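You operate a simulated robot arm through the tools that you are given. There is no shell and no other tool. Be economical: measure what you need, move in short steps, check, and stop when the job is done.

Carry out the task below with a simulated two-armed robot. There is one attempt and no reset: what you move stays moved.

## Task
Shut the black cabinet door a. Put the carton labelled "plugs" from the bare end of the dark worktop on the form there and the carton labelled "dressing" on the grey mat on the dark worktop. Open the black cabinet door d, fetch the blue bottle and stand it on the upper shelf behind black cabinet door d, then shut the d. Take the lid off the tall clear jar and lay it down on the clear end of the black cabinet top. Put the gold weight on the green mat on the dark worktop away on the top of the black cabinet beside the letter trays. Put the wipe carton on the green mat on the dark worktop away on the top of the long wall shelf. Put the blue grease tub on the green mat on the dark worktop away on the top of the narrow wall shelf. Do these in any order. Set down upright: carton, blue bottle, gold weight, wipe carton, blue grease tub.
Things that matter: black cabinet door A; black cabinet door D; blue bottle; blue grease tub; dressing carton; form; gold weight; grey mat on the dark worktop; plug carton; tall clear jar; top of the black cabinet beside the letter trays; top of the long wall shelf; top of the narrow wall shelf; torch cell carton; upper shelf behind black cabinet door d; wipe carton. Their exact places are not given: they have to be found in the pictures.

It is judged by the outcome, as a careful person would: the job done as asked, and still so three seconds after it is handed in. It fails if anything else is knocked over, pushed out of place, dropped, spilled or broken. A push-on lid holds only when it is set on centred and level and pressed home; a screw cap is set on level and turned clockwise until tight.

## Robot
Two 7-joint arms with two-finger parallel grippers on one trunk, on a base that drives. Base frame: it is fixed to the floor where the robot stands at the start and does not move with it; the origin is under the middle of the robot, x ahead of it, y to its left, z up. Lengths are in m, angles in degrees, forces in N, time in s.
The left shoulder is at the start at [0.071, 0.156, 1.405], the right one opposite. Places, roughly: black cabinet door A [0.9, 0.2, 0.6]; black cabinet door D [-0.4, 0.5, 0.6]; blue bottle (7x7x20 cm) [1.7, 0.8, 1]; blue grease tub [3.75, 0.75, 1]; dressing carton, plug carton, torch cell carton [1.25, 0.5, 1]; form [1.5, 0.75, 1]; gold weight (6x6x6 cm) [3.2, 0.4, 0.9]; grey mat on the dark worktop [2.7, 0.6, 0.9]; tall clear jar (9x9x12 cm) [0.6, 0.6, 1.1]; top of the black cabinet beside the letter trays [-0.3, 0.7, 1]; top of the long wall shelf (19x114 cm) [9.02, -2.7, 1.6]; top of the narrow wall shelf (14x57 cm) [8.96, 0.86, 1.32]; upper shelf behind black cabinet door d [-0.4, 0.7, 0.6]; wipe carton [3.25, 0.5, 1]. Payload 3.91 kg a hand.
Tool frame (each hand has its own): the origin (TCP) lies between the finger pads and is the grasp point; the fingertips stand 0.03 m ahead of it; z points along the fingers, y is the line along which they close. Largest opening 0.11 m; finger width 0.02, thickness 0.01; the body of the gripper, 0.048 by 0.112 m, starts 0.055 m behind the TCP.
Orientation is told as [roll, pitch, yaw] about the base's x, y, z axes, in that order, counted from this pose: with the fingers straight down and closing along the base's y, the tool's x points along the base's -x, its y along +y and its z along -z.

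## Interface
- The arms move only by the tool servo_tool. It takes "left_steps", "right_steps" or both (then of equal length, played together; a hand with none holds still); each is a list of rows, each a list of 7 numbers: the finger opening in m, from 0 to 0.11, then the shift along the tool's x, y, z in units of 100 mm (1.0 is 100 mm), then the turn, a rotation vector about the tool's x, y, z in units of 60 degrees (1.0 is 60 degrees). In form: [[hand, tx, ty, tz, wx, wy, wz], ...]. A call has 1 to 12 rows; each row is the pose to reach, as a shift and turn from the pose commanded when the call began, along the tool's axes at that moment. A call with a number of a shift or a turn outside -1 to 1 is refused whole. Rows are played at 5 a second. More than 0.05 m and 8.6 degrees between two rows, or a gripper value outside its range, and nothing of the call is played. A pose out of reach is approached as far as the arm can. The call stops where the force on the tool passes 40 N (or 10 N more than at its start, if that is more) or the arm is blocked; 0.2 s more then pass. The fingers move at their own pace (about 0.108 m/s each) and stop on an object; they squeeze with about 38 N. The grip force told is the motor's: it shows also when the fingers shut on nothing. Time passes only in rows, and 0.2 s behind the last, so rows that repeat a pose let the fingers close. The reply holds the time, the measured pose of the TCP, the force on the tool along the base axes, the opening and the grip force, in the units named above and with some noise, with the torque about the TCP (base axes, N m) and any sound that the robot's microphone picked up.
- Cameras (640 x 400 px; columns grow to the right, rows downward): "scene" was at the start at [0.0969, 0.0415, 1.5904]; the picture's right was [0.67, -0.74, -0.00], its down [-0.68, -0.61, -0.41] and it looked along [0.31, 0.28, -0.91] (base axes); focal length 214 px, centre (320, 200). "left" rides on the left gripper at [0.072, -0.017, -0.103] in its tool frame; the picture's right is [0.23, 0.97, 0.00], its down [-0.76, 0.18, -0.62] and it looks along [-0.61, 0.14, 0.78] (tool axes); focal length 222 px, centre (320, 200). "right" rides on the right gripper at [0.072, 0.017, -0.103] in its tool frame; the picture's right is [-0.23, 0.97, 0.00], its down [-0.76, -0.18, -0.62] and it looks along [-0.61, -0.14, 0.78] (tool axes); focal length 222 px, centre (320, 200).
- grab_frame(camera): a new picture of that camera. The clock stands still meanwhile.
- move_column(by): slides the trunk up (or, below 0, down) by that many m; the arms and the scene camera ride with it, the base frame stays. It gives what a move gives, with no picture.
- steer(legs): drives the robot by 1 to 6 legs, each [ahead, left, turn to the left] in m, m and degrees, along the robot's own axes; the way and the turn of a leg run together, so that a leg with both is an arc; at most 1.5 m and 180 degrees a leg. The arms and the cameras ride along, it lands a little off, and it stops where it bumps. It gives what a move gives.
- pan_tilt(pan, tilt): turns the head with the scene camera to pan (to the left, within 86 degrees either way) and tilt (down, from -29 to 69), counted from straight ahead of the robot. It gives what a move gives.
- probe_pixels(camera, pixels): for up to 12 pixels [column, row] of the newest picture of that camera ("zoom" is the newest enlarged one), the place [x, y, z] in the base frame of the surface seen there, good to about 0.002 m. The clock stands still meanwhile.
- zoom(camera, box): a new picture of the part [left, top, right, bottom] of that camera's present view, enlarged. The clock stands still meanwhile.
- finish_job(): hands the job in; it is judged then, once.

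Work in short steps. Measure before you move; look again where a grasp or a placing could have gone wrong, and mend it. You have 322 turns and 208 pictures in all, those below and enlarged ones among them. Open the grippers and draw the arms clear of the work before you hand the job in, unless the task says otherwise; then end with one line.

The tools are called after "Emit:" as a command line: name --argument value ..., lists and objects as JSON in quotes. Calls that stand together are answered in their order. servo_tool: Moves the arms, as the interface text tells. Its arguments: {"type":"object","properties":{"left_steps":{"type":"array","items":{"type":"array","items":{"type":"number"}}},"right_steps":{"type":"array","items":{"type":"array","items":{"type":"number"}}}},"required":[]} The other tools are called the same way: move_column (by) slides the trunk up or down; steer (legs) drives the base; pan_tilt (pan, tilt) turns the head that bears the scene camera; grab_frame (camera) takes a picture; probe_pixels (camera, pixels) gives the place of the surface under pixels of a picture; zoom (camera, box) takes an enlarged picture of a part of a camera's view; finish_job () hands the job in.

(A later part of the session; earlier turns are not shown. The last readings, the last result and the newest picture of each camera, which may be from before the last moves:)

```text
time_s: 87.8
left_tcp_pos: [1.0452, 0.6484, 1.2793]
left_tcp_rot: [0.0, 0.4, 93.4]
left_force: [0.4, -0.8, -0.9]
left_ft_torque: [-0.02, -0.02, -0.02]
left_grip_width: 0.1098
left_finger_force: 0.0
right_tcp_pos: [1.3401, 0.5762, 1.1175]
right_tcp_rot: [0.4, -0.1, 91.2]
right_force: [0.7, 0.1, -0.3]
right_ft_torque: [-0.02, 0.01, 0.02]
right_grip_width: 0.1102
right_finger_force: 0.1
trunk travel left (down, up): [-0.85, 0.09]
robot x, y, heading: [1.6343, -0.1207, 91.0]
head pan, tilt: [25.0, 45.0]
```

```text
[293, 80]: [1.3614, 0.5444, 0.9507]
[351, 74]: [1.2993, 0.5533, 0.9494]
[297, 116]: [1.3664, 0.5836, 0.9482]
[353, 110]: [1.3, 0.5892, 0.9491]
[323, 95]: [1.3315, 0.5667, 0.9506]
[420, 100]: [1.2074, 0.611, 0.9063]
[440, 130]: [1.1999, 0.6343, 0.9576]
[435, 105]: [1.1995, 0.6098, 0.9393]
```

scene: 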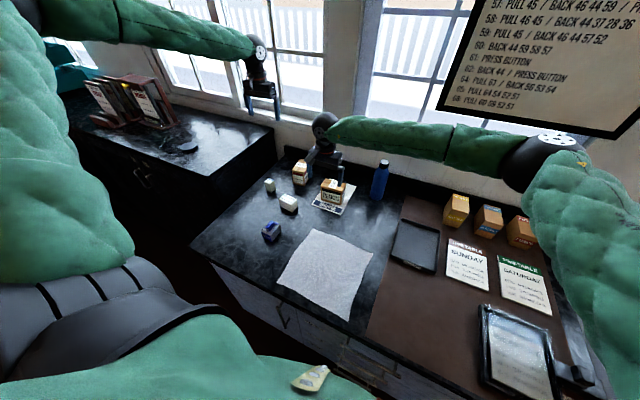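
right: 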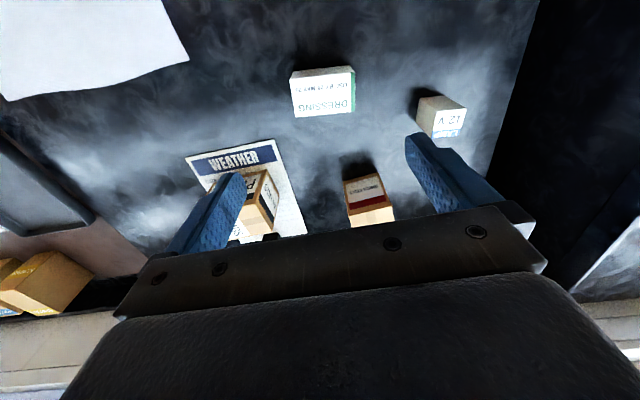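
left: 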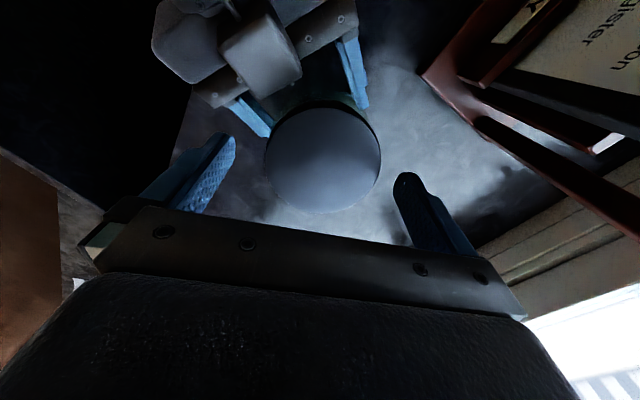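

Centre ≈(1.332,0.568). Descend and grip along x.

Emit:
servo_tool --right_steps '[[0.11, 0.07, 0.08, 0.3, 0, 0, 0], [0.11, 0.07, 0.08, 0.65, 0, 0, 0], [0.11, 0.07, 0.08, 1, 0, 0, 0]]'

Emit:
servo_tool --right_steps '[[0.11, 0, 0, 0.4, 0, 0, 0], [0.11, 0, 0, 0.82, 0, 0, 0], [0.08, 0, 0, 0.82, 0, 0, 0], [0.05, 0, 0, 0.82, 0, 0, 0], [0.05, 0, 0, 0.82, 0, 0, 0], [0.05, 0, 0, 0.6, 0, 0, 0], [0.05, 0, 0, 0.2, 0, 0, 0], [0.05, 0, 0, -0.2, 0, 0, 0]]'

Emit:
grab_frame --camera "right"

```text
time_s: 88.6
left_tcp_pos: [1.0418, 0.6482, 1.2785]
left_tcp_rot: [-0.1, 0.5, 93.4]
left_force: [-0.6, 0.4, -0.4]
left_ft_torque: [0.0, -0.01, 0.01]
left_grip_width: 0.1099
left_finger_force: 0.1
right_tcp_pos: [1.3295, 0.5703, 1.0178]
right_tcp_rot: [0.3, -0.3, 91.1]
right_force: [-0.2, 0.1, -1.5]
right_ft_torque: [0.0, -0.03, -0.05]
right_grip_width: 0.11
right_finger_force: 0.0
trunk travel left (down, up): [-0.85, 0.09]
robot x, y, heading: [1.6345, -0.1202, 91.1]
head pan, tilt: [25.0, 45.0]
```

```text
time_s: 90.4
left_tcp_pos: [1.0441, 0.6469, 1.2792]
left_tcp_rot: [0.0, 0.3, 93.5]
left_force: [0.0, 0.7, 0.1]
left_ft_torque: [0.02, 0.0, -0.04]
left_grip_width: 0.11
left_finger_force: 0.1
right_tcp_pos: [1.3287, 0.5674, 1.0371]
right_tcp_rot: [0.4, -0.3, 91.2]
right_force: [-1.1, -0.6, -1.0]
right_ft_torque: [0.03, 0.01, -0.01]
right_grip_width: 0.0724
right_finger_force: 37.6
trunk travel left (down, up): [-0.85, 0.09]
robot x, y, heading: [1.633, -0.1218, 91.0]
head pan, tilt: [25.0, 45.0]
```

```text
163 pictures are left
```

right: 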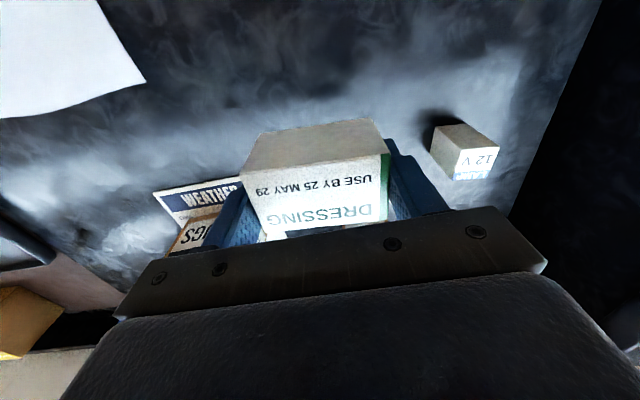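

Dressing held. Raise, back off the bench, then slide along the aisle to the grey mat.

Emit:
servo_tool --right_steps '[[0.05, 0, 0, -0.4, 0, 0, 0], [0.05, 0, 0, -0.8, 0, 0, 0], [0.05, 0, 0, -1, 0, 0, 0]]'

Emit:
steer --legs '[[-0.45, 0, 0], [0, -1.1, 0]]'

Emit:
pan_tilt --pan 0 --tilt 35

Emit:
grab_frame --camera "scene"

```text
time_s: 91.2
left_tcp_pos: [1.0432, 0.6471, 1.2781]
left_tcp_rot: [-0.1, 0.4, 93.3]
left_force: [-0.3, -1.0, -0.4]
left_ft_torque: [-0.02, 0.03, 0.0]
left_grip_width: 0.1101
left_finger_force: 0.1
right_tcp_pos: [1.329, 0.5671, 1.1356]
right_tcp_rot: [0.3, -0.2, 91.2]
right_force: [0.1, 1.1, -0.5]
right_ft_torque: [-0.01, 0.0, 0.01]
right_grip_width: 0.0724
right_finger_force: 38.1
trunk travel left (down, up): [-0.85, 0.09]
robot x, y, heading: [1.6344, -0.1217, 91.0]
head pan, tilt: [25.0, 45.0]
```

```text
time_s: 99.0
left_tcp_pos: [2.1007, 0.2092, 1.2779]
left_tcp_rot: [-0.1, 0.5, 94.4]
left_force: [0.3, 0.9, 0.4]
left_ft_torque: [-0.02, -0.01, -0.04]
left_grip_width: 0.11
left_finger_force: 0.1
right_tcp_pos: [2.3889, 0.135, 1.1369]
right_tcp_rot: [0.4, -0.2, 92.2]
right_force: [-0.2, -0.4, -0.1]
right_ft_torque: [0.03, 0.02, -0.02]
right_grip_width: 0.072
right_finger_force: 37.6
trunk travel left (down, up): [-0.85, 0.09]
robot x, y, heading: [2.7065, -0.547, 92.2]
head pan, tilt: [25.0, 45.0]
```

```text
time_s: 99.9
left_tcp_pos: [2.1017, 0.2088, 1.2795]
left_tcp_rot: [-0.1, 0.4, 94.4]
left_force: [-0.7, -0.3, -0.5]
left_ft_torque: [-0.01, -0.02, 0.01]
left_grip_width: 0.1099
left_finger_force: 0.1
right_tcp_pos: [2.389, 0.1341, 1.1367]
right_tcp_rot: [0.4, -0.1, 92.2]
right_force: [-1.1, -0.3, -0.2]
right_ft_torque: [0.0, 0.0, 0.0]
right_grip_width: 0.0719
right_finger_force: 37.7
trunk travel left (down, up): [-0.85, 0.09]
robot x, y, heading: [2.7049, -0.5492, 91.8]
head pan, tilt: [0.0, 35.0]
```

```text
162 pictures are left
```

scene: 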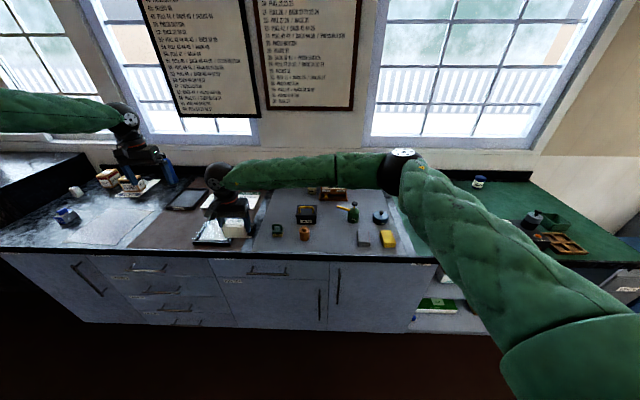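

Zoom on the grey mat to find a free spot.

Emit:
zoom --camera "scene" --box '[230, 170, 430, 270]'

Emit:
probe_pixels --camera "zoom" --pixels '[[75, 255], [530, 265], [130, 190], [150, 205], [240, 155], [235, 220], [395, 160], [480, 155], [430, 220], [505, 225], [320, 80], [330, 200]]'

```text
3.20 times, centred on (330, 220) of scene
```

zoom: 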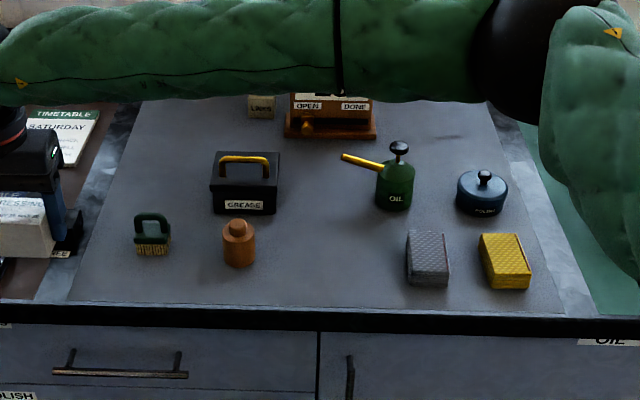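

```text
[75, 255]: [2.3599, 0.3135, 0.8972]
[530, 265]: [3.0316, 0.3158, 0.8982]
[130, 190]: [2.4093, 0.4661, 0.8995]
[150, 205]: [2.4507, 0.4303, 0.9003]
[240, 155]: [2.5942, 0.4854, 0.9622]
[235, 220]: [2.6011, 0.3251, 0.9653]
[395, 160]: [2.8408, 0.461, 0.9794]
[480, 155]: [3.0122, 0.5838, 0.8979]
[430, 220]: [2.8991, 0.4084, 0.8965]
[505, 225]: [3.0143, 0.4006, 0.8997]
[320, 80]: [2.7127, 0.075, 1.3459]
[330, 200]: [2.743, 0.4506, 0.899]
```

Free spot at about (2.735, 0.37) between the orange bottle and sponges. Drive so the hand comes over it.

Emit:
steer --legs '[[0.224, -0.354, -1.5]]'

Emit:
grab_frame --camera "right"

```text
time_s: 102.5
left_tcp_pos: [2.4765, 0.4575, 1.2782]
left_tcp_rot: [-0.2, 0.5, 92.5]
left_force: [-0.5, 0.8, 0.2]
left_ft_torque: [-0.01, -0.02, 0.0]
left_grip_width: 0.1098
left_finger_force: 0.1
right_tcp_pos: [2.7623, 0.3712, 1.1364]
right_tcp_rot: [0.4, -0.3, 90.3]
right_force: [-0.1, -0.9, -0.7]
right_ft_torque: [0.01, 0.0, 0.01]
right_grip_width: 0.0715
right_finger_force: 37.9
trunk travel left (down, up): [-0.85, 0.09]
robot x, y, heading: [3.0582, -0.3247, 90.1]
head pan, tilt: [0.0, 35.0]
```

```text
160 pictures are left
```

right: 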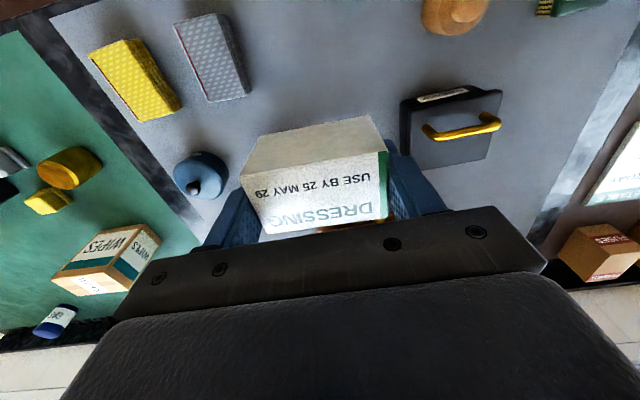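

Shift 2.7 cm left and lower to the mat.

Emit:
servo_tool --right_steps '[[0.05, 0, 0.27, 0.2, 0, 0, 0], [0.05, 0, 0.27, 0.6, 0, 0, 0], [0.05, 0, 0.27, 1, 0, 0, 0]]'

Emit:
servo_tool --right_steps '[[0.05, 0, 0, 0.4, 0, 0, 0], [0.05, 0, 0, 0.75, 0, 0, 0], [0.05, 0, 0, 0.92, 0, 0, 0], [0.05, 0, 0, 0.97, 0, 0, 0], [0.05, 0, 0, 0.995, 0, 0, 0]]'

Emit:
zoom --camera "scene" --box '[120, 170, 320, 295]'

```text
time_s: 103.3
left_tcp_pos: [2.4789, 0.4589, 1.2786]
left_tcp_rot: [0.0, 0.4, 92.5]
left_force: [0.0, 0.5, 0.9]
left_ft_torque: [-0.01, -0.02, 0.03]
left_grip_width: 0.1103
left_finger_force: 0.1
right_tcp_pos: [2.7351, 0.375, 1.0363]
right_tcp_rot: [0.4, -0.2, 90.3]
right_force: [-0.6, 0.4, -0.4]
right_ft_torque: [-0.03, 0.03, -0.04]
right_grip_width: 0.0712
right_finger_force: 38.0
trunk travel left (down, up): [-0.85, 0.09]
robot x, y, heading: [3.0557, -0.32, 89.8]
head pan, tilt: [0.0, 35.0]
```

```text
time_s: 104.5
left_tcp_pos: [2.4773, 0.4573, 1.2775]
left_tcp_rot: [0.0, 0.3, 92.5]
left_force: [-0.6, 0.3, -0.1]
left_ft_torque: [0.03, 0.03, -0.02]
left_grip_width: 0.1099
left_finger_force: 0.0
right_tcp_pos: [2.7332, 0.3734, 0.9356]
right_tcp_rot: [0.4, -0.3, 90.3]
right_force: [-0.3, 0.8, -0.4]
right_ft_torque: [0.01, -0.02, -0.01]
right_grip_width: 0.0713
right_finger_force: 37.6
trunk travel left (down, up): [-0.85, 0.09]
robot x, y, heading: [3.0543, -0.3252, 90.1]
head pan, tilt: [0.0, 35.0]
```

```text
3.20 times, centred on (220, 232) of scene
```

zoom: 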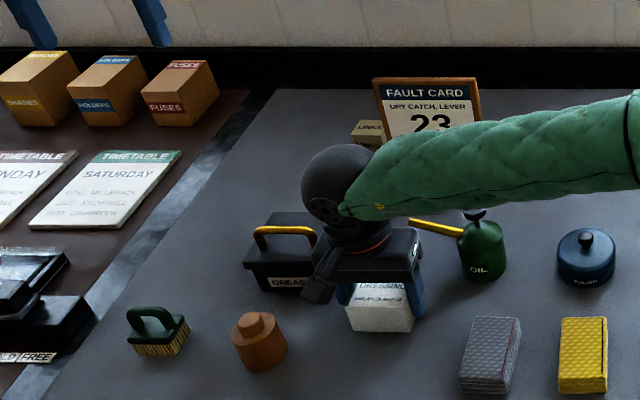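

Not yet in contact; lower a few mm more, then release.

Emit:
servo_tool --right_steps '[[0.05, 0, 0, 0.015, 0, 0, 0], [0.05, 0, 0, 0.03, 0, 0, 0], [0.05, 0, 0, 0.03, 0, 0, 0]]'

```text
time_s: 105.3
left_tcp_pos: [2.4782, 0.4568, 1.2794]
left_tcp_rot: [0.0, 0.2, 92.6]
left_force: [-0.1, 0.5, 0.9]
left_ft_torque: [-0.01, -0.02, 0.0]
left_grip_width: 0.1098
left_finger_force: 0.2
right_tcp_pos: [2.7345, 0.3744, 0.9359]
right_tcp_rot: [0.3, -0.3, 90.2]
right_force: [-1.7, 2.9, 17.0]
right_ft_torque: [-0.04, -0.59, 0.05]
right_grip_width: 0.0712
right_finger_force: 38.1
trunk travel left (down, up): [-0.85, 0.09]
robot x, y, heading: [3.0537, -0.3234, 90.2]
head pan, tilt: [0.0, 35.0]
```

Contact (17 N). Back 1.5 mm, open, rise.

Emit:
servo_tool --right_steps '[[0.05, 0, 0, -0.015, 0, 0, 0], [0.09, 0, 0, -0.015, 0, 0, 0], [0.09, 0, 0, -0.015, 0, 0, 0], [0.09, 0, 0, -0.3, 0, 0, 0], [0.09, 0, 0, -0.65, 0, 0, 0], [0.09, 0, 0, -1, 0, 0, 0]]'

Emit:
servo_tool --right_steps '[[0.11, 0, 0, -0.4, 0, 0, 0], [0.11, 0, 0, -0.8, 0, 0, 0], [0.11, 0, 0, -1, 0, 0, 0]]'

Emit:
grab_frame --camera "scene"

```text
time_s: 106.7
left_tcp_pos: [2.4769, 0.4571, 1.2788]
left_tcp_rot: [-0.1, 0.4, 92.5]
left_force: [-0.3, 0.8, -0.4]
left_ft_torque: [0.01, -0.01, -0.03]
left_grip_width: 0.1099
left_finger_force: 0.0
right_tcp_pos: [2.7316, 0.3731, 1.0356]
right_tcp_rot: [0.3, -0.3, 90.2]
right_force: [0.1, -0.4, -0.3]
right_ft_torque: [0.02, 0.02, -0.03]
right_grip_width: 0.0901
right_finger_force: 0.0
trunk travel left (down, up): [-0.85, 0.09]
robot x, y, heading: [3.0586, -0.3196, 90.1]
head pan, tilt: [0.0, 35.0]
```

```text
time_s: 107.5
left_tcp_pos: [2.4766, 0.4577, 1.2784]
left_tcp_rot: [0.0, 0.3, 92.6]
left_force: [0.5, -0.9, 0.2]
left_ft_torque: [-0.02, 0.02, -0.01]
left_grip_width: 0.1101
left_finger_force: 0.1
right_tcp_pos: [2.734, 0.3723, 1.1325]
right_tcp_rot: [0.4, -0.2, 90.3]
right_force: [0.1, 0.6, 0.0]
right_ft_torque: [0.02, 0.01, 0.01]
right_grip_width: 0.1099
right_finger_force: 0.0
trunk travel left (down, up): [-0.85, 0.09]
robot x, y, heading: [3.0571, -0.3196, 90.2]
head pan, tilt: [0.0, 35.0]
```

```text
158 pictures are left
```

scene: 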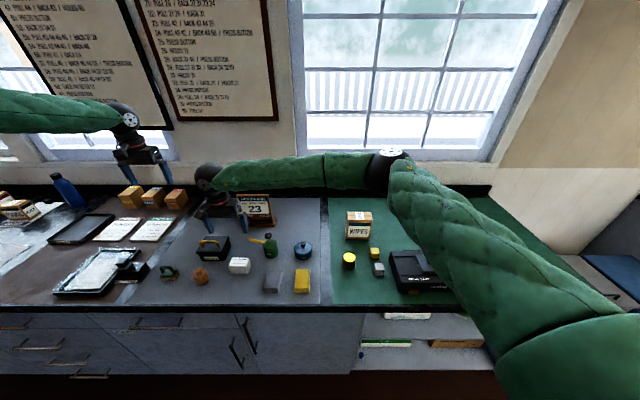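

Dressing sits on the grey mat. Now slide right to view the green mat.

Emit:
steer --legs '[[-0.1, -0.45, 0]]'

Emit:
grab_frame --camera "scene"

Emit:
zoom --camera "scene" --box '[200, 180, 440, 330]'

```text
time_s: 110.3
left_tcp_pos: [2.9367, 0.3597, 1.2779]
left_tcp_rot: [-0.2, 0.4, 92.5]
left_force: [-0.4, 0.3, 0.0]
left_ft_torque: [0.0, 0.01, -0.02]
left_grip_width: 0.1101
left_finger_force: 0.0
right_tcp_pos: [3.1942, 0.2735, 1.1342]
right_tcp_rot: [0.4, -0.1, 90.2]
right_force: [0.4, -0.3, -0.7]
right_ft_torque: [0.04, 0.01, 0.0]
right_grip_width: 0.1101
right_finger_force: 0.1
trunk travel left (down, up): [-0.85, 0.09]
robot x, y, heading: [3.5166, -0.4179, 90.2]
head pan, tilt: [0.0, 35.0]
```

```text
157 pictures are left
```

scene: 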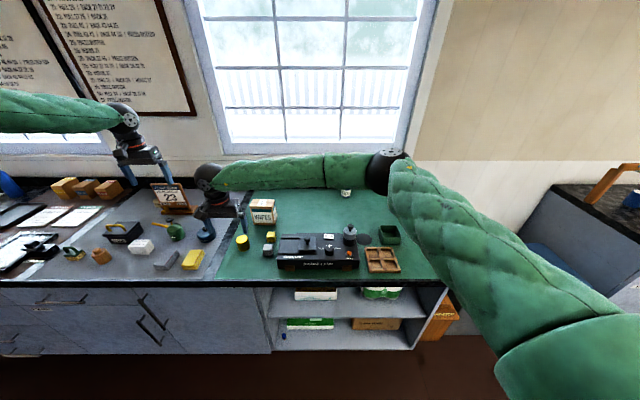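

```text
2.67 times, centred on (320, 255) of scene
```

zoom: 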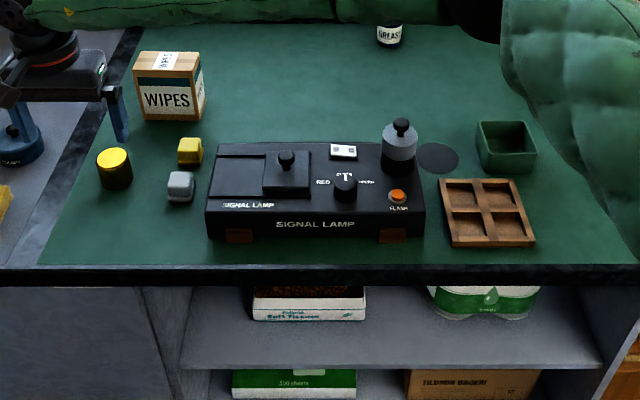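

Zoom closer on the candidates for the gold weight and probe.

Emit:
zoom --camera "scene" --box '[225, 190, 305, 260]'

Emit:
probe_pixels --camera "zoom" --pixels '[[130, 405], [135, 425], [150, 455], [350, 375], [360, 425], [220, 170], [420, 150], [240, 225], [380, 225], [300, 150], [310, 290], [80, 360]]'

```text
5.71 times, centred on (265, 225) of scene
```

zoom: 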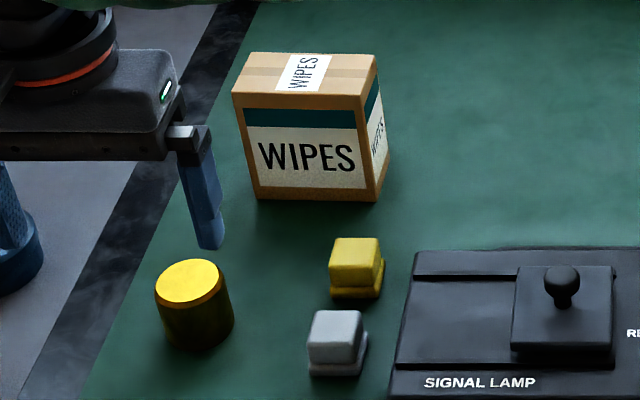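

```text
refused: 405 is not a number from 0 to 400
```

Gold weight is the gold cylinder at (195,305). Probe it and the wipes carton.

Emit:
probe_pixels --camera "zoom" --pixels '[[160, 282], [215, 278], [188, 262], [192, 298], [195, 340], [240, 100], [358, 108], [270, 60], [370, 62], [260, 195], [365, 195], [340, 250]]'

Emit:
zoom --camera "scene" --box '[325, 180, 365, 205]'

Emit:
probe_pixels --camera "zoom" --pixels '[[330, 60], [330, 150], [250, 150], [410, 150], [330, 230], [330, 30]]'

```text
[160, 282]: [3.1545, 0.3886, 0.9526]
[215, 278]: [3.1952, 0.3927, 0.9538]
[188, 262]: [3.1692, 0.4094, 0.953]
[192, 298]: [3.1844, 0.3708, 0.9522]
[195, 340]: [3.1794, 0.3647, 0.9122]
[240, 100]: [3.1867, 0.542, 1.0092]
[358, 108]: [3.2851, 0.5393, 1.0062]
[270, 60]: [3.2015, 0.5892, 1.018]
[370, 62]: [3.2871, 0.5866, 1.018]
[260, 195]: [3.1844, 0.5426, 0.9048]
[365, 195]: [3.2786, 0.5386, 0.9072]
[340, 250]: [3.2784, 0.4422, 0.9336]
```

```text
16.00 times, centred on (345, 192) of scene
```

zoom: 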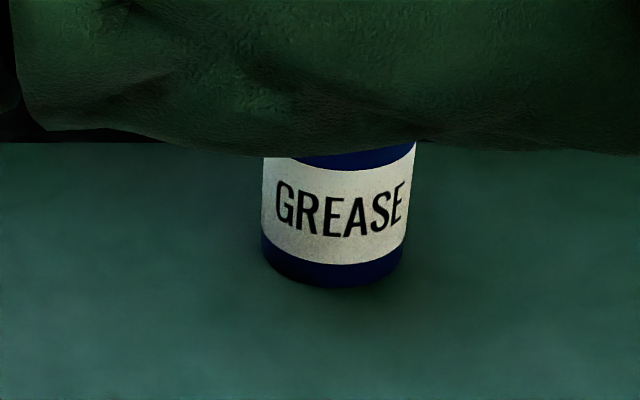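

```text
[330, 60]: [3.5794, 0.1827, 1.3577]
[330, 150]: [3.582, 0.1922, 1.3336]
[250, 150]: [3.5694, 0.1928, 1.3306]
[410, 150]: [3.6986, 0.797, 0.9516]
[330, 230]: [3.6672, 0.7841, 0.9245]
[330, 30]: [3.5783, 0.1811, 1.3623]
```

Gold weight at ≈(3.177,0.387); wipes carton centre ≈(3.235,0.57), top 1.018; grease tub ≈(3.668,0.815). I fetch the wipes with the right hand first.

Emit:
steer --legs '[[0.26, -0.04, 0]]'

Emit:
grab_frame --camera "right"

```text
time_s: 112.2
left_tcp_pos: [2.977, 0.6185, 1.2781]
left_tcp_rot: [-0.1, 0.2, 92.5]
left_force: [0.5, -0.2, 1.0]
left_ft_torque: [0.01, 0.04, 0.0]
left_grip_width: 0.1102
left_finger_force: 0.0
right_tcp_pos: [3.2334, 0.5311, 1.1336]
right_tcp_rot: [0.4, -0.4, 90.2]
right_force: [0.3, 0.4, -0.1]
right_ft_torque: [0.03, 0.02, -0.01]
right_grip_width: 0.11
right_finger_force: 0.0
trunk travel left (down, up): [-0.85, 0.09]
robot x, y, heading: [3.5538, -0.161, 89.9]
head pan, tilt: [0.0, 35.0]
```

```text
153 pictures are left
```

right: 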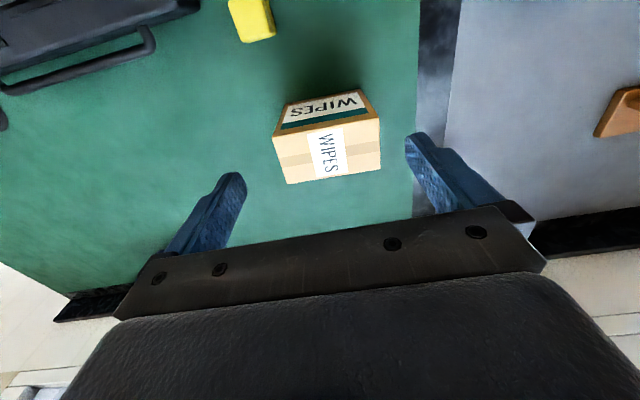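

Probe the wipes' top corners.

Emit:
probe_pixels --camera "right" --pixels '[[276, 138], [376, 121], [288, 180], [379, 165], [330, 150], [430, 100]]'

```text
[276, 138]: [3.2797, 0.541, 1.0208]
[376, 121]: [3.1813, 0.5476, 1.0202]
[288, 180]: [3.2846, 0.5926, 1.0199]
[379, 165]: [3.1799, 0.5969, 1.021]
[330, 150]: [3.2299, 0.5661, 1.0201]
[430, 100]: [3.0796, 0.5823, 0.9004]
```

Align (3° yaw), descend and grip the wipes.

Emit:
servo_tool --right_steps '[[0.11, -0.25, 0.01, 0, 0, 0, 0.05], [0.11, -0.39, 0.01, 0.2, 0, 0, 0.05], [0.11, -0.39, 0.01, 0.6, 0, 0, 0.05], [0.11, -0.39, 0.01, 0.9, 0, 0, 0.05]]'

Emit:
grab_frame --camera "right"

```text
time_s: 113.2
left_tcp_pos: [2.9796, 0.6156, 1.2826]
left_tcp_rot: [0.0, 0.2, 92.4]
left_force: [0.2, -0.4, 0.5]
left_ft_torque: [0.0, 0.01, 0.02]
left_grip_width: 0.1103
left_finger_force: 0.1
right_tcp_pos: [3.2333, 0.5717, 1.0497]
right_tcp_rot: [0.7, -0.6, 87.1]
right_force: [-4.4, 10.7, 30.2]
right_ft_torque: [0.54, 1.76, -0.53]
right_grip_width: 0.11
right_finger_force: 0.0
trunk travel left (down, up): [-0.85, 0.09]
robot x, y, heading: [3.552, -0.1574, 89.7]
head pan, tilt: [0.0, 35.0]
```

```text
152 pictures are left
```

right: 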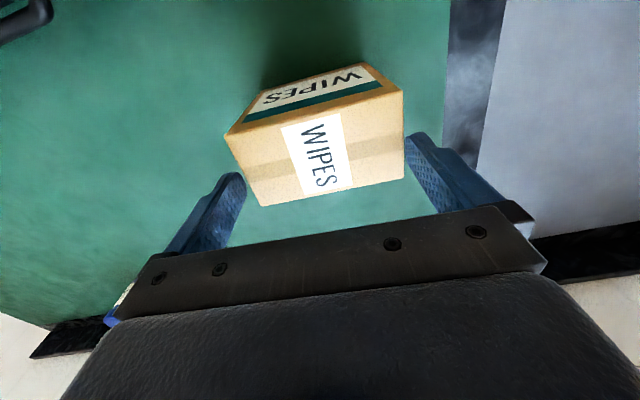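

A fingertip touched the box top on the −x side (30 N). Raise 2.5 cm and re-measure.

Emit:
servo_tool --right_steps '[[0.11, 0, 0, -0.25, 0, 0, 0]]'

Emit:
zoom --camera "right" --box '[160, 40, 480, 240]'

Emit:
probe_pixels --camera "zoom" --pixels '[[145, 190], [460, 110], [190, 320], [475, 275], [320, 200], [150, 205], [470, 200], [165, 260], [468, 150], [480, 190]]'

```text
time_s: 113.6
left_tcp_pos: [2.976, 0.6209, 1.2765]
left_tcp_rot: [-0.1, 0.5, 92.4]
left_force: [-1.0, 0.4, -0.6]
left_ft_torque: [-0.03, -0.01, -0.02]
left_grip_width: 0.11
left_finger_force: 0.0
right_tcp_pos: [3.233, 0.5724, 1.0664]
right_tcp_rot: [0.3, -0.1, 87.2]
right_force: [-0.4, 0.6, -0.5]
right_ft_torque: [0.02, -0.02, 0.03]
right_grip_width: 0.1101
right_finger_force: 0.0
trunk travel left (down, up): [-0.85, 0.09]
robot x, y, heading: [3.5534, -0.1562, 90.2]
head pan, tilt: [0.0, 35.0]
```

```text
2.00 times, centred on (320, 140) of right
```

zoom: 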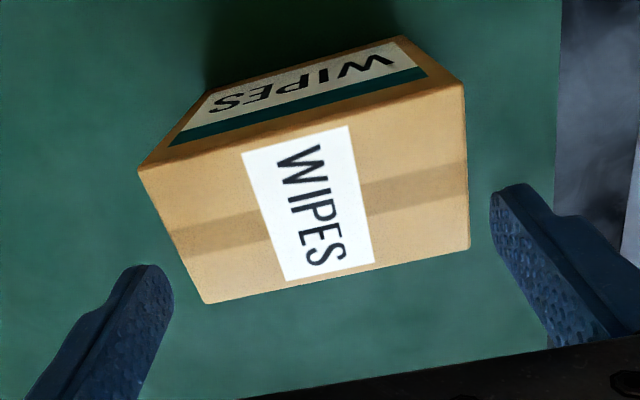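

```text
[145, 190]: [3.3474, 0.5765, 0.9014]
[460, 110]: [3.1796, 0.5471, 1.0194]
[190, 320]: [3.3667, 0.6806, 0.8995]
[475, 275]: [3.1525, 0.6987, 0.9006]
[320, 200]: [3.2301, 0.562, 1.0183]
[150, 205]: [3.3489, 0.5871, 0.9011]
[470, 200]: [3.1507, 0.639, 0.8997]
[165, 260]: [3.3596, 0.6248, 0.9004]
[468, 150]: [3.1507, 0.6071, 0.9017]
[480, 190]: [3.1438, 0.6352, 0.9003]
```

Probe points just inside the top face edges.

Emit:
probe_pixels --camera "zoom" --pixels '[[461, 100], [463, 150], [465, 200], [466, 240], [145, 178], [165, 215], [185, 255], [205, 295], [300, 280], [300, 140]]'

```text
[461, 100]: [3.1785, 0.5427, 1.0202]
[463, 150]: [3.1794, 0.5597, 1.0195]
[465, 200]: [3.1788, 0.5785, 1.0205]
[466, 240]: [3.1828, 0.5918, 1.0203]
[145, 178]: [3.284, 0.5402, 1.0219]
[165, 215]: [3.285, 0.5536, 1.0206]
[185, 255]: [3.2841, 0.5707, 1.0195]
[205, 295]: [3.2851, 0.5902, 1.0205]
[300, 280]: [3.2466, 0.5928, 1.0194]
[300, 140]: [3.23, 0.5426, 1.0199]
```

The carton is ~0.107 wide, too tight; grip across its 5.3 cm depth instead. Raise and yaw the right hand by 87°.

Emit:
servo_tool --right_steps '[[0.11, 0, 0, -0.2, 0, 0, 0.13], [0.11, 0, 0, -0.2, 0, 0, 0.27], [0.11, 0, 0, -0.2, 0, 0, 0.41], [0.11, 0, 0, -0.2, 0, 0, 0.55], [0.11, 0, 0, -0.2, 0, 0, 0.69], [0.11, 0, 0, -0.2, 0, 0, 0.83], [0.11, 0, 0, -0.2, 0, 0, 0.97]]'

Emit:
servo_tool --right_steps '[[0.11, 0, 0, 0, 0, 0, 0.13], [0.11, 0, 0, 0, 0, 0, 0.27], [0.11, 0, 0, 0, 0, 0, 0.41], [0.11, 0, 0, 0, 0, 0, 0.48]]'

Emit:
grab_frame --camera "right"

```text
time_s: 115.2
left_tcp_pos: [2.9772, 0.62, 1.2784]
left_tcp_rot: [0.0, 0.3, 92.5]
left_force: [-0.2, 0.1, -0.7]
left_ft_torque: [0.03, 0.02, 0.0]
left_grip_width: 0.11
left_finger_force: 0.1
right_tcp_pos: [3.2312, 0.5727, 1.0892]
right_tcp_rot: [0.4, 0.2, 28.8]
right_force: [-0.2, -0.2, 0.8]
right_ft_torque: [-0.01, -0.01, -0.02]
right_grip_width: 0.11
right_finger_force: 0.1
trunk travel left (down, up): [-0.85, 0.09]
robot x, y, heading: [3.5528, -0.1578, 90.1]
head pan, tilt: [0.0, 35.0]
```

```text
time_s: 116.2
left_tcp_pos: [2.9771, 0.6201, 1.2777]
left_tcp_rot: [0.0, 0.4, 92.5]
left_force: [0.2, -0.1, -0.8]
left_ft_torque: [-0.04, 0.04, -0.01]
left_grip_width: 0.1101
left_finger_force: 0.1
right_tcp_pos: [3.2325, 0.5706, 1.0888]
right_tcp_rot: [0.3, 0.4, 0.0]
right_force: [-0.1, -0.5, 0.6]
right_ft_torque: [0.0, -0.01, 0.0]
right_grip_width: 0.11
right_finger_force: 0.1
trunk travel left (down, up): [-0.85, 0.09]
robot x, y, heading: [3.5564, -0.159, 89.9]
head pan, tilt: [0.0, 35.0]
```

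```text
150 pictures are left
```

right: 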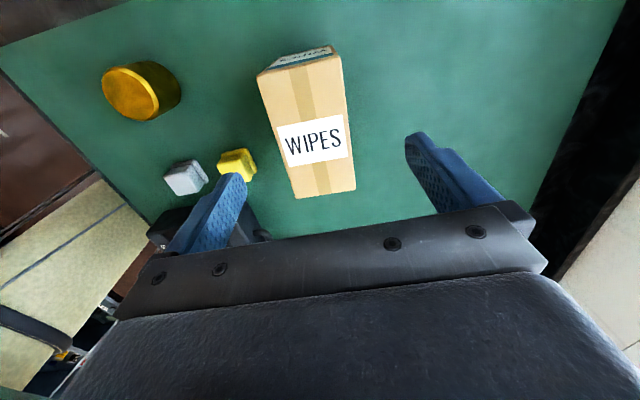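

Aligned. Descend, grip and lift the wipes.

Emit:
servo_tool --right_steps '[[0.11, 0, -0.03, 0.35, 0, 0, 0], [0.11, 0, -0.03, 0.7, 0, 0, 0], [0.11, 0, -0.03, 1, 0, 0, 0], [0.07, 0, -0.03, 1, 0, 0, 0], [0.03, 0, -0.03, 1, 0, 0, 0], [0.03, 0, -0.03, 1, 0, 0, 0], [0.03, 0, -0.03, 0.7, 0, 0, 0], [0.03, 0, -0.03, 0.3, 0, 0, 0], [0.03, 0, -0.03, -0.1, 0, 0, 0], [0.03, 0, -0.03, -0.5, 0, 0, 0]]'

Emit:
grab_frame --camera "right"

```text
time_s: 118.4
left_tcp_pos: [2.9779, 0.6193, 1.2794]
left_tcp_rot: [0.0, 0.4, 92.4]
left_force: [-0.1, 0.0, 0.6]
left_ft_torque: [0.02, 0.01, -0.01]
left_grip_width: 0.11
left_finger_force: 0.1
right_tcp_pos: [3.232, 0.5669, 1.1401]
right_tcp_rot: [0.2, 0.5, 0.1]
right_force: [0.3, -0.3, -1.9]
right_ft_torque: [0.0, 0.0, 0.0]
right_grip_width: 0.0598
right_finger_force: 37.8
trunk travel left (down, up): [-0.85, 0.09]
robot x, y, heading: [3.5542, -0.1624, 90.0]
head pan, tilt: [0.0, 35.0]
```

```text
149 pictures are left
```

right: 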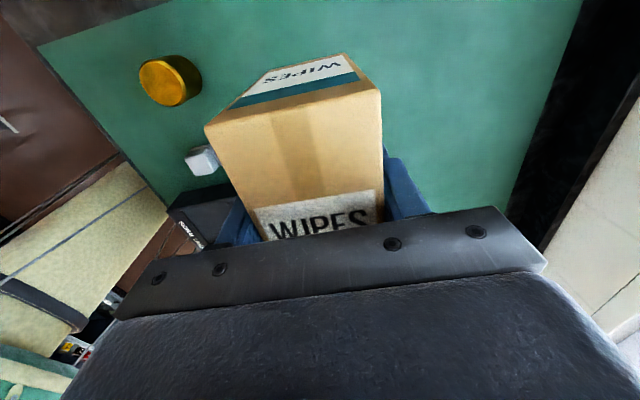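

Wipes held (bottom ≈0.09 below TCP). Back off the bench, then move both hands: right to the right side, left inward for the tub.

Emit:
steer --legs '[[-0.38, 0, 0]]'

Emit:
servo_tool --left_steps '[[0.11, -0.15, -0.14, 0, 0, 0, 0], [0.11, -0.3, -0.28, 0, 0, 0, 0], [0.11, -0.45, -0.42, 0, 0, 0, 0], [0.11, -0.6, -0.56, 0, 0, 0, 0], [0.11, -0.75, -0.7, 0, 0, 0, 0], [0.11, -0.9, -0.84, 0, 0, 0, 0], [0.11, -1, -0.98, 0, 0, 0, 0]]' --right_steps '[[0.03, -0.14, 0, 0, 0, 0, -0.13], [0.03, -0.28, 0, 0, 0, 0, -0.27], [0.03, -0.42, 0, 0, 0, 0, -0.41], [0.03, -0.56, 0, 0, 0, 0, -0.55], [0.03, -0.7, 0, 0, 0, 0, -0.69], [0.03, -0.84, 0, 0, 0, 0, -0.83], [0.03, -0.98, 0, 0, 0, 0, -0.97]]'

Emit:
servo_tool --left_steps '[[0.11, 0, -0.25, 0, 0, 0, 0], [0.11, 0, -0.5, 0, 0, 0, 0], [0.11, 0, -0.75, 0, 0, 0, 0], [0.11, 0, -0.98, 0, 0, 0, 0]]' --right_steps '[[0.03, -0.13, -0.21, 0, 0, 0, -0.13], [0.03, -0.26, -0.43, 0, 0, 0, -0.27], [0.03, -0.38, -0.64, 0, 0, 0, -0.41], [0.03, -0.515, -0.857, 0, 0, 0, -0.53]]'

Emit:
servo_tool --left_steps '[[0.11, 0, -0.3, 0.25, 0, 0, 0], [0.11, 0, -0.6, 0.5, 0, 0, 0], [0.11, 0, -0.8, 0.8, 0, 0, 0]]' --right_steps '[[0.03, 0, -0.35, 0, 0, 0, 0], [0.03, 0, -0.7, 0, 0, 0, 0], [0.03, 0, -1, 0, 0, 0, 0]]'

```text
time_s: 120.8
left_tcp_pos: [2.9814, 0.2423, 1.2773]
left_tcp_rot: [-0.1, 0.3, 91.9]
left_force: [0.6, -0.7, 1.0]
left_ft_torque: [0.04, 0.0, 0.0]
left_grip_width: 0.1101
left_finger_force: 0.1
right_tcp_pos: [3.2353, 0.1895, 1.139]
right_tcp_rot: [0.2, 0.4, -0.3]
right_force: [-0.6, 0.7, -2.0]
right_ft_torque: [0.04, 0.02, 0.02]
right_grip_width: 0.0599
right_finger_force: 37.7
trunk travel left (down, up): [-0.85, 0.09]
robot x, y, heading: [3.5541, -0.5386, 89.1]
head pan, tilt: [0.0, 35.0]
```

```text
time_s: 122.4
left_tcp_pos: [3.0788, 0.3464, 1.2768]
left_tcp_rot: [0.0, 0.5, 92.1]
left_force: [0.8, 0.2, 0.8]
left_ft_torque: [-0.04, 0.03, 0.02]
left_grip_width: 0.1101
left_finger_force: 0.0
right_tcp_pos: [3.3377, 0.191, 1.139]
right_tcp_rot: [0.5, 0.1, 58.0]
right_force: [0.2, 0.0, -2.7]
right_ft_torque: [-0.01, 0.01, 0.02]
right_grip_width: 0.0603
right_finger_force: 38.0
trunk travel left (down, up): [-0.85, 0.09]
robot x, y, heading: [3.5497, -0.5419, 89.5]
head pan, tilt: [0.0, 35.0]
```

```text
time_s: 123.4
left_tcp_pos: [3.1761, 0.3486, 1.2801]
left_tcp_rot: [0.1, 0.5, 92.0]
left_force: [0.8, -0.1, 0.8]
left_ft_torque: [-0.02, 0.03, -0.01]
left_grip_width: 0.1099
left_finger_force: 0.2
right_tcp_pos: [3.4364, 0.1879, 1.1382]
right_tcp_rot: [0.5, -0.2, 90.0]
right_force: [-0.2, 0.5, -1.7]
right_ft_torque: [-0.01, -0.01, 0.0]
right_grip_width: 0.0599
right_finger_force: 37.8
trunk travel left (down, up): [-0.85, 0.09]
robot x, y, heading: [3.5549, -0.5424, 89.5]
head pan, tilt: [0.0, 35.0]
```

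```text
time_s: 124.2
left_tcp_pos: [3.2525, 0.3514, 1.2007]
left_tcp_rot: [-0.1, 0.4, 92.0]
left_force: [-0.4, 0.0, -0.8]
left_ft_torque: [0.0, 0.0, 0.01]
left_grip_width: 0.1099
left_finger_force: 0.1
right_tcp_pos: [3.5313, 0.1871, 1.1389]
right_tcp_rot: [0.4, -0.3, 90.0]
right_force: [0.8, -0.2, -2.0]
right_ft_torque: [-0.05, 0.0, -0.01]
right_grip_width: 0.0598
right_finger_force: 37.9
trunk travel left (down, up): [-0.85, 0.09]
robot x, y, heading: [3.5512, -0.5402, 89.4]
head pan, tilt: [0.0, 35.0]
```

Shift the right hand 10 cm more and drive to bring the left hand near the tub.

Emit:
servo_tool --right_steps '[[0.03, 0.25, -0.3, 0, 0, 0, 0], [0.03, 0.5, -0.6, 0, 0, 0, 0], [0.03, 0.8, -0.9, 0, 0, 0, 0]]'

Emit:
steer --legs '[[0, -0.415, 0], [0.36, 0, 0]]'

Emit:
grab_frame --camera "left"

Emit:
grab_frame --camera "scene"

```text
time_s: 125.0
left_tcp_pos: [3.2538, 0.3496, 1.2027]
left_tcp_rot: [0.0, 0.2, 92.0]
left_force: [0.7, -0.2, -0.3]
left_ft_torque: [0.01, -0.01, 0.04]
left_grip_width: 0.1099
left_finger_force: 0.1
right_tcp_pos: [3.6226, 0.1086, 1.1383]
right_tcp_rot: [0.4, -0.3, 89.8]
right_force: [0.5, -0.3, -1.8]
right_ft_torque: [0.06, 0.01, -0.01]
right_grip_width: 0.06
right_finger_force: 38.2
trunk travel left (down, up): [-0.85, 0.09]
robot x, y, heading: [3.5523, -0.5441, 89.4]
head pan, tilt: [0.0, 35.0]
```

```text
time_s: 129.4
left_tcp_pos: [3.6686, 0.6944, 1.2008]
left_tcp_rot: [-0.1, 0.4, 92.2]
left_force: [-0.6, -0.1, 0.0]
left_ft_torque: [-0.01, 0.02, 0.01]
left_grip_width: 0.11
left_finger_force: 0.0
right_tcp_pos: [4.0391, 0.4548, 1.1371]
right_tcp_rot: [0.3, -0.3, 90.0]
right_force: [0.2, -0.4, -1.2]
right_ft_torque: [-0.01, 0.03, -0.02]
right_grip_width: 0.0597
right_finger_force: 38.1
trunk travel left (down, up): [-0.85, 0.09]
robot x, y, heading: [3.9693, -0.1951, 90.0]
head pan, tilt: [0.0, 35.0]
```

```text
148 pictures are left
```

left: 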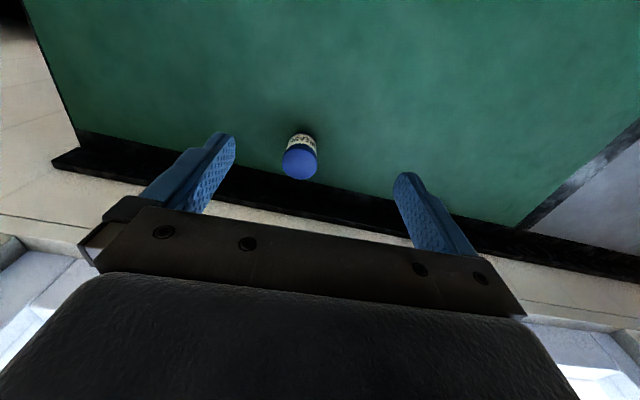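

```text
147 pictures are left
```

scene: 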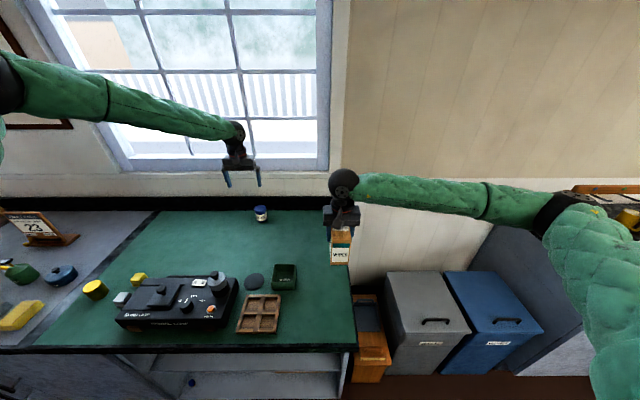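

Probe the tub in the left picture.

Emit:
probe_pixels --camera "left" --pixels '[[284, 162], [316, 165], [300, 150], [300, 177], [300, 163], [302, 138], [350, 195], [330, 170]]'

```text
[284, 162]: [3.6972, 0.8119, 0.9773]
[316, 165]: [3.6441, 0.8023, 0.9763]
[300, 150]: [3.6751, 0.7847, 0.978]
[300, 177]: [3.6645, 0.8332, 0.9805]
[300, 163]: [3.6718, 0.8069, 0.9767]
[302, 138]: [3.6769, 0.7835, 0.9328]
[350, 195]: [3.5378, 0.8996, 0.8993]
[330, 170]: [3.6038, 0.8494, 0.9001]
```

Tub centre (3.671,0.808), top 0.977. Drive ahead 0.11 then descend with the left hand.

Emit:
steer --legs '[[0.112, 0, 0]]'

Emit:
servo_tool --left_steps '[[0.1, 0, 0, 0.3, 0, 0, 0], [0.1, 0, 0, 0.65, 0, 0, 0], [0.1, 0, 0, 1, 0, 0, 0]]'

Emit:
grab_frame --camera "left"

```text
time_s: 130.6
left_tcp_pos: [3.6701, 0.8061, 1.2026]
left_tcp_rot: [-0.1, 0.3, 92.2]
left_force: [0.5, -0.4, 0.4]
left_ft_torque: [-0.01, 0.01, 0.0]
left_grip_width: 0.1099
left_finger_force: 0.0
right_tcp_pos: [4.0403, 0.5656, 1.1376]
right_tcp_rot: [0.4, -0.4, 89.9]
right_force: [-0.5, 0.0, -2.2]
right_ft_torque: [0.01, 0.0, 0.01]
right_grip_width: 0.0599
right_finger_force: 38.0
trunk travel left (down, up): [-0.85, 0.09]
robot x, y, heading: [3.9721, -0.0837, 89.7]
head pan, tilt: [0.0, 35.0]
```

```text
time_s: 131.4
left_tcp_pos: [3.6642, 0.7956, 1.1051]
left_tcp_rot: [-0.1, 0.4, 92.2]
left_force: [0.4, 0.6, -0.7]
left_ft_torque: [0.0, 0.0, 0.02]
left_grip_width: 0.1
left_finger_force: 0.1
left hand out of reach, approached as far as the arm can: row 3
right_tcp_pos: [4.0394, 0.5668, 1.1362]
right_tcp_rot: [0.4, -0.2, 89.9]
right_force: [0.7, 0.1, -2.4]
right_ft_torque: [0.02, -0.02, 0.03]
right_grip_width: 0.0597
right_finger_force: 37.7
trunk travel left (down, up): [-0.85, 0.09]
robot x, y, heading: [3.9721, -0.0837, 90.0]
head pan, tilt: [0.0, 35.0]
```

```text
146 pictures are left
```

left: 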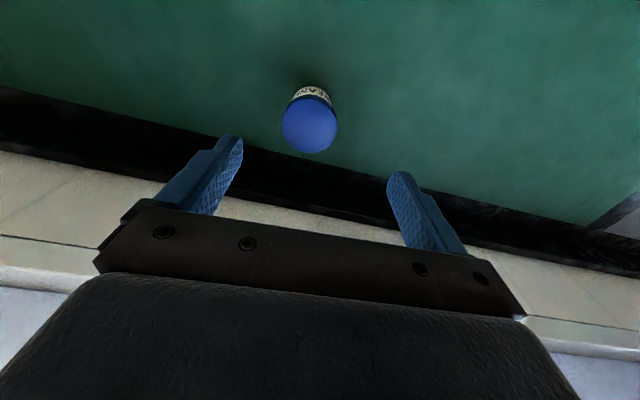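

Left arm is at its limit; lowering the column by 0.1 will help. Check clearance under the right-hand carton first.

Emit:
probe_pixels --camera "scene" --pixels '[[298, 270], [354, 300], [280, 310], [285, 262]]'

Emit:
servo_tool --right_steps '[[0.03, 0, 0, -0.3, 0, 0, 0], [0.03, 0, 0, -0.6, 0, 0, 0]]'

Emit:
move_column --by -0.1

Emit:
grab_frame --camera "left"

```text
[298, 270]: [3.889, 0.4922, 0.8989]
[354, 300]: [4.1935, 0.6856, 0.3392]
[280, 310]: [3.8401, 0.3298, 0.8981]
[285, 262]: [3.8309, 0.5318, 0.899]
```

```text
time_s: 132.0
left_tcp_pos: [3.6653, 0.7937, 1.107]
left_tcp_rot: [-0.1, 0.3, 92.2]
left_force: [-0.5, -0.1, -0.1]
left_ft_torque: [-0.04, 0.0, 0.04]
left_grip_width: 0.1001
left_finger_force: 0.1
right_tcp_pos: [4.0415, 0.5632, 1.1947]
right_tcp_rot: [0.4, -0.1, 90.0]
right_force: [0.0, -0.2, -2.0]
right_ft_torque: [0.01, 0.0, 0.02]
right_grip_width: 0.0601
right_finger_force: 37.7
trunk travel left (down, up): [-0.85, 0.09]
robot x, y, heading: [3.9696, -0.0855, 89.6]
head pan, tilt: [0.0, 35.0]
```

```text
time_s: 133.3
left_tcp_pos: [3.6654, 0.7939, 1.0089]
left_tcp_rot: [-0.2, 0.3, 92.0]
left_force: [0.0, 0.2, -0.3]
left_ft_torque: [0.0, 0.01, 0.03]
left_grip_width: 0.1001
left_finger_force: 0.0
right_tcp_pos: [4.0414, 0.564, 1.0958]
right_tcp_rot: [0.4, -0.3, 89.9]
right_force: [0.0, -0.9, -1.5]
right_ft_torque: [0.04, 0.0, 0.04]
right_grip_width: 0.0596
right_finger_force: 38.0
trunk travel left (down, up): [-0.75, 0.19]
robot x, y, heading: [3.971, -0.0854, 89.8]
head pan, tilt: [0.0, 35.0]
```

```text
145 pictures are left
```

left: 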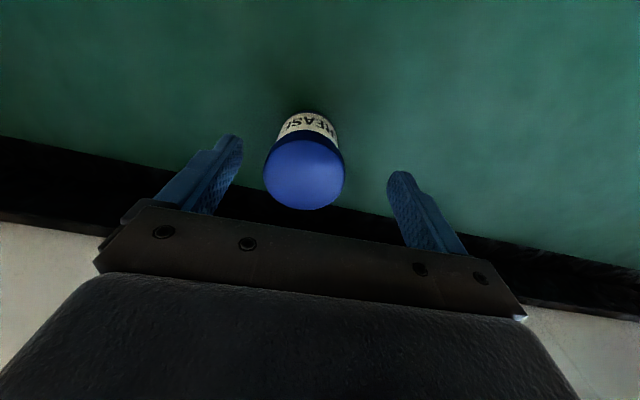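

Nudge the base ahead 1.4 cm and right 5 mm for centring, then column down 5 cm.

Emit:
steer --legs '[[0.014, -0.006, 0]]'

Emit:
grab_frame --camera "left"

Emit:
probe_pixels --camera "left" --pixels '[[270, 175], [340, 175], [303, 145], [303, 205], [303, 175]]'

```text
time_s: 134.1
left_tcp_pos: [3.67, 0.8061, 1.0092]
left_tcp_rot: [-0.1, 0.2, 92.2]
left_force: [0.1, 0.1, -0.3]
left_ft_torque: [0.01, 0.0, 0.02]
left_grip_width: 0.1002
left_finger_force: 0.0
right_tcp_pos: [4.0473, 0.5766, 1.098]
right_tcp_rot: [0.4, -0.4, 90.0]
right_force: [0.1, -0.5, -2.0]
right_ft_torque: [0.0, -0.03, -0.03]
right_grip_width: 0.0597
right_finger_force: 38.2
trunk travel left (down, up): [-0.75, 0.19]
robot x, y, heading: [3.9785, -0.0684, 89.7]
head pan, tilt: [0.0, 35.0]
```

```text
144 pictures are left
```

left: 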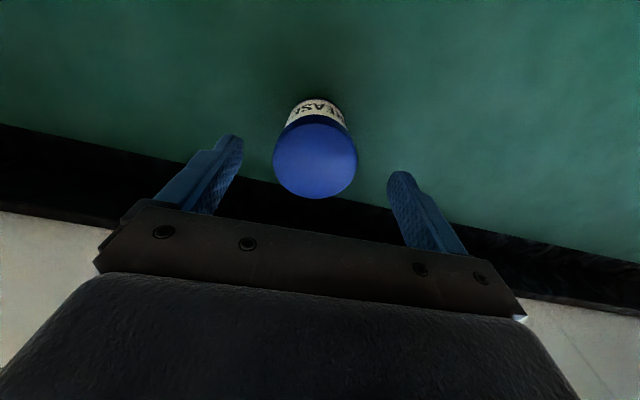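

```text
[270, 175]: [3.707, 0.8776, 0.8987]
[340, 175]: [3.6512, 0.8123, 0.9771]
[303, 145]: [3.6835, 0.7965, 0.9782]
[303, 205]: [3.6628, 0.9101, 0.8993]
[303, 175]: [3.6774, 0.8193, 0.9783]
```

Centred. Column down 5.5 cm, then close the left hand.

Emit:
move_column --by -0.055

Emit:
servo_tool --left_steps '[[0.06, 0, 0, 0, 0, 0, 0], [0.03, 0, 0, 0, 0, 0, 0], [0.03, 0, 0, 0, 0, 0, 0], [0.03, 0, 0, 0, 0, 0, 0]]'

Emit:
grab_frame --camera "left"

```text
time_s: 135.1
left_tcp_pos: [3.6699, 0.808, 0.9538]
left_tcp_rot: [-0.1, 0.3, 92.3]
left_force: [-1.1, 1.0, -0.1]
left_ft_torque: [0.03, -0.04, -0.01]
left_grip_width: 0.0998
left_finger_force: 0.1
right_tcp_pos: [4.0475, 0.5763, 1.042]
right_tcp_rot: [0.4, -0.4, 90.0]
right_force: [-0.9, -0.2, -2.2]
right_ft_torque: [0.0, 0.03, 0.02]
right_grip_width: 0.0598
right_finger_force: 38.0
trunk travel left (down, up): [-0.695, 0.245]
robot x, y, heading: [3.9779, -0.0688, 89.8]
head pan, tilt: [0.0, 35.0]
```

```text
time_s: 136.1
left_tcp_pos: [3.6709, 0.8073, 0.9514]
left_tcp_rot: [-0.1, 0.3, 92.2]
left_force: [0.5, -0.4, -0.4]
left_ft_torque: [-0.03, -0.03, -0.01]
left_grip_width: 0.0592
left_finger_force: 37.8
right_tcp_pos: [4.0482, 0.5766, 1.0411]
right_tcp_rot: [0.5, -0.3, 89.9]
right_force: [0.6, 0.0, -1.6]
right_ft_torque: [-0.02, -0.05, -0.03]
right_grip_width: 0.0599
right_finger_force: 37.6
trunk travel left (down, up): [-0.695, 0.245]
robot x, y, heading: [3.9775, -0.0729, 89.6]
head pan, tilt: [0.0, 35.0]
```

```text
143 pictures are left
```

left: 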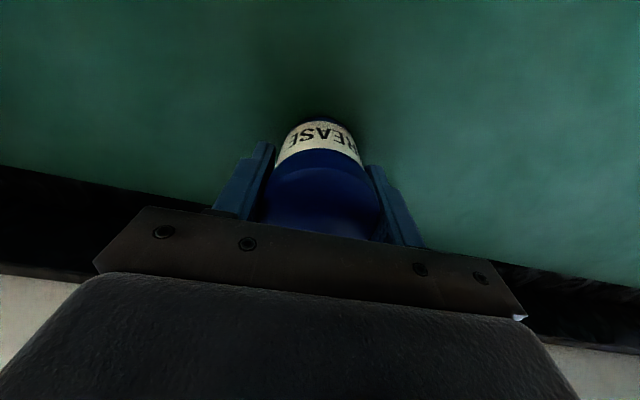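

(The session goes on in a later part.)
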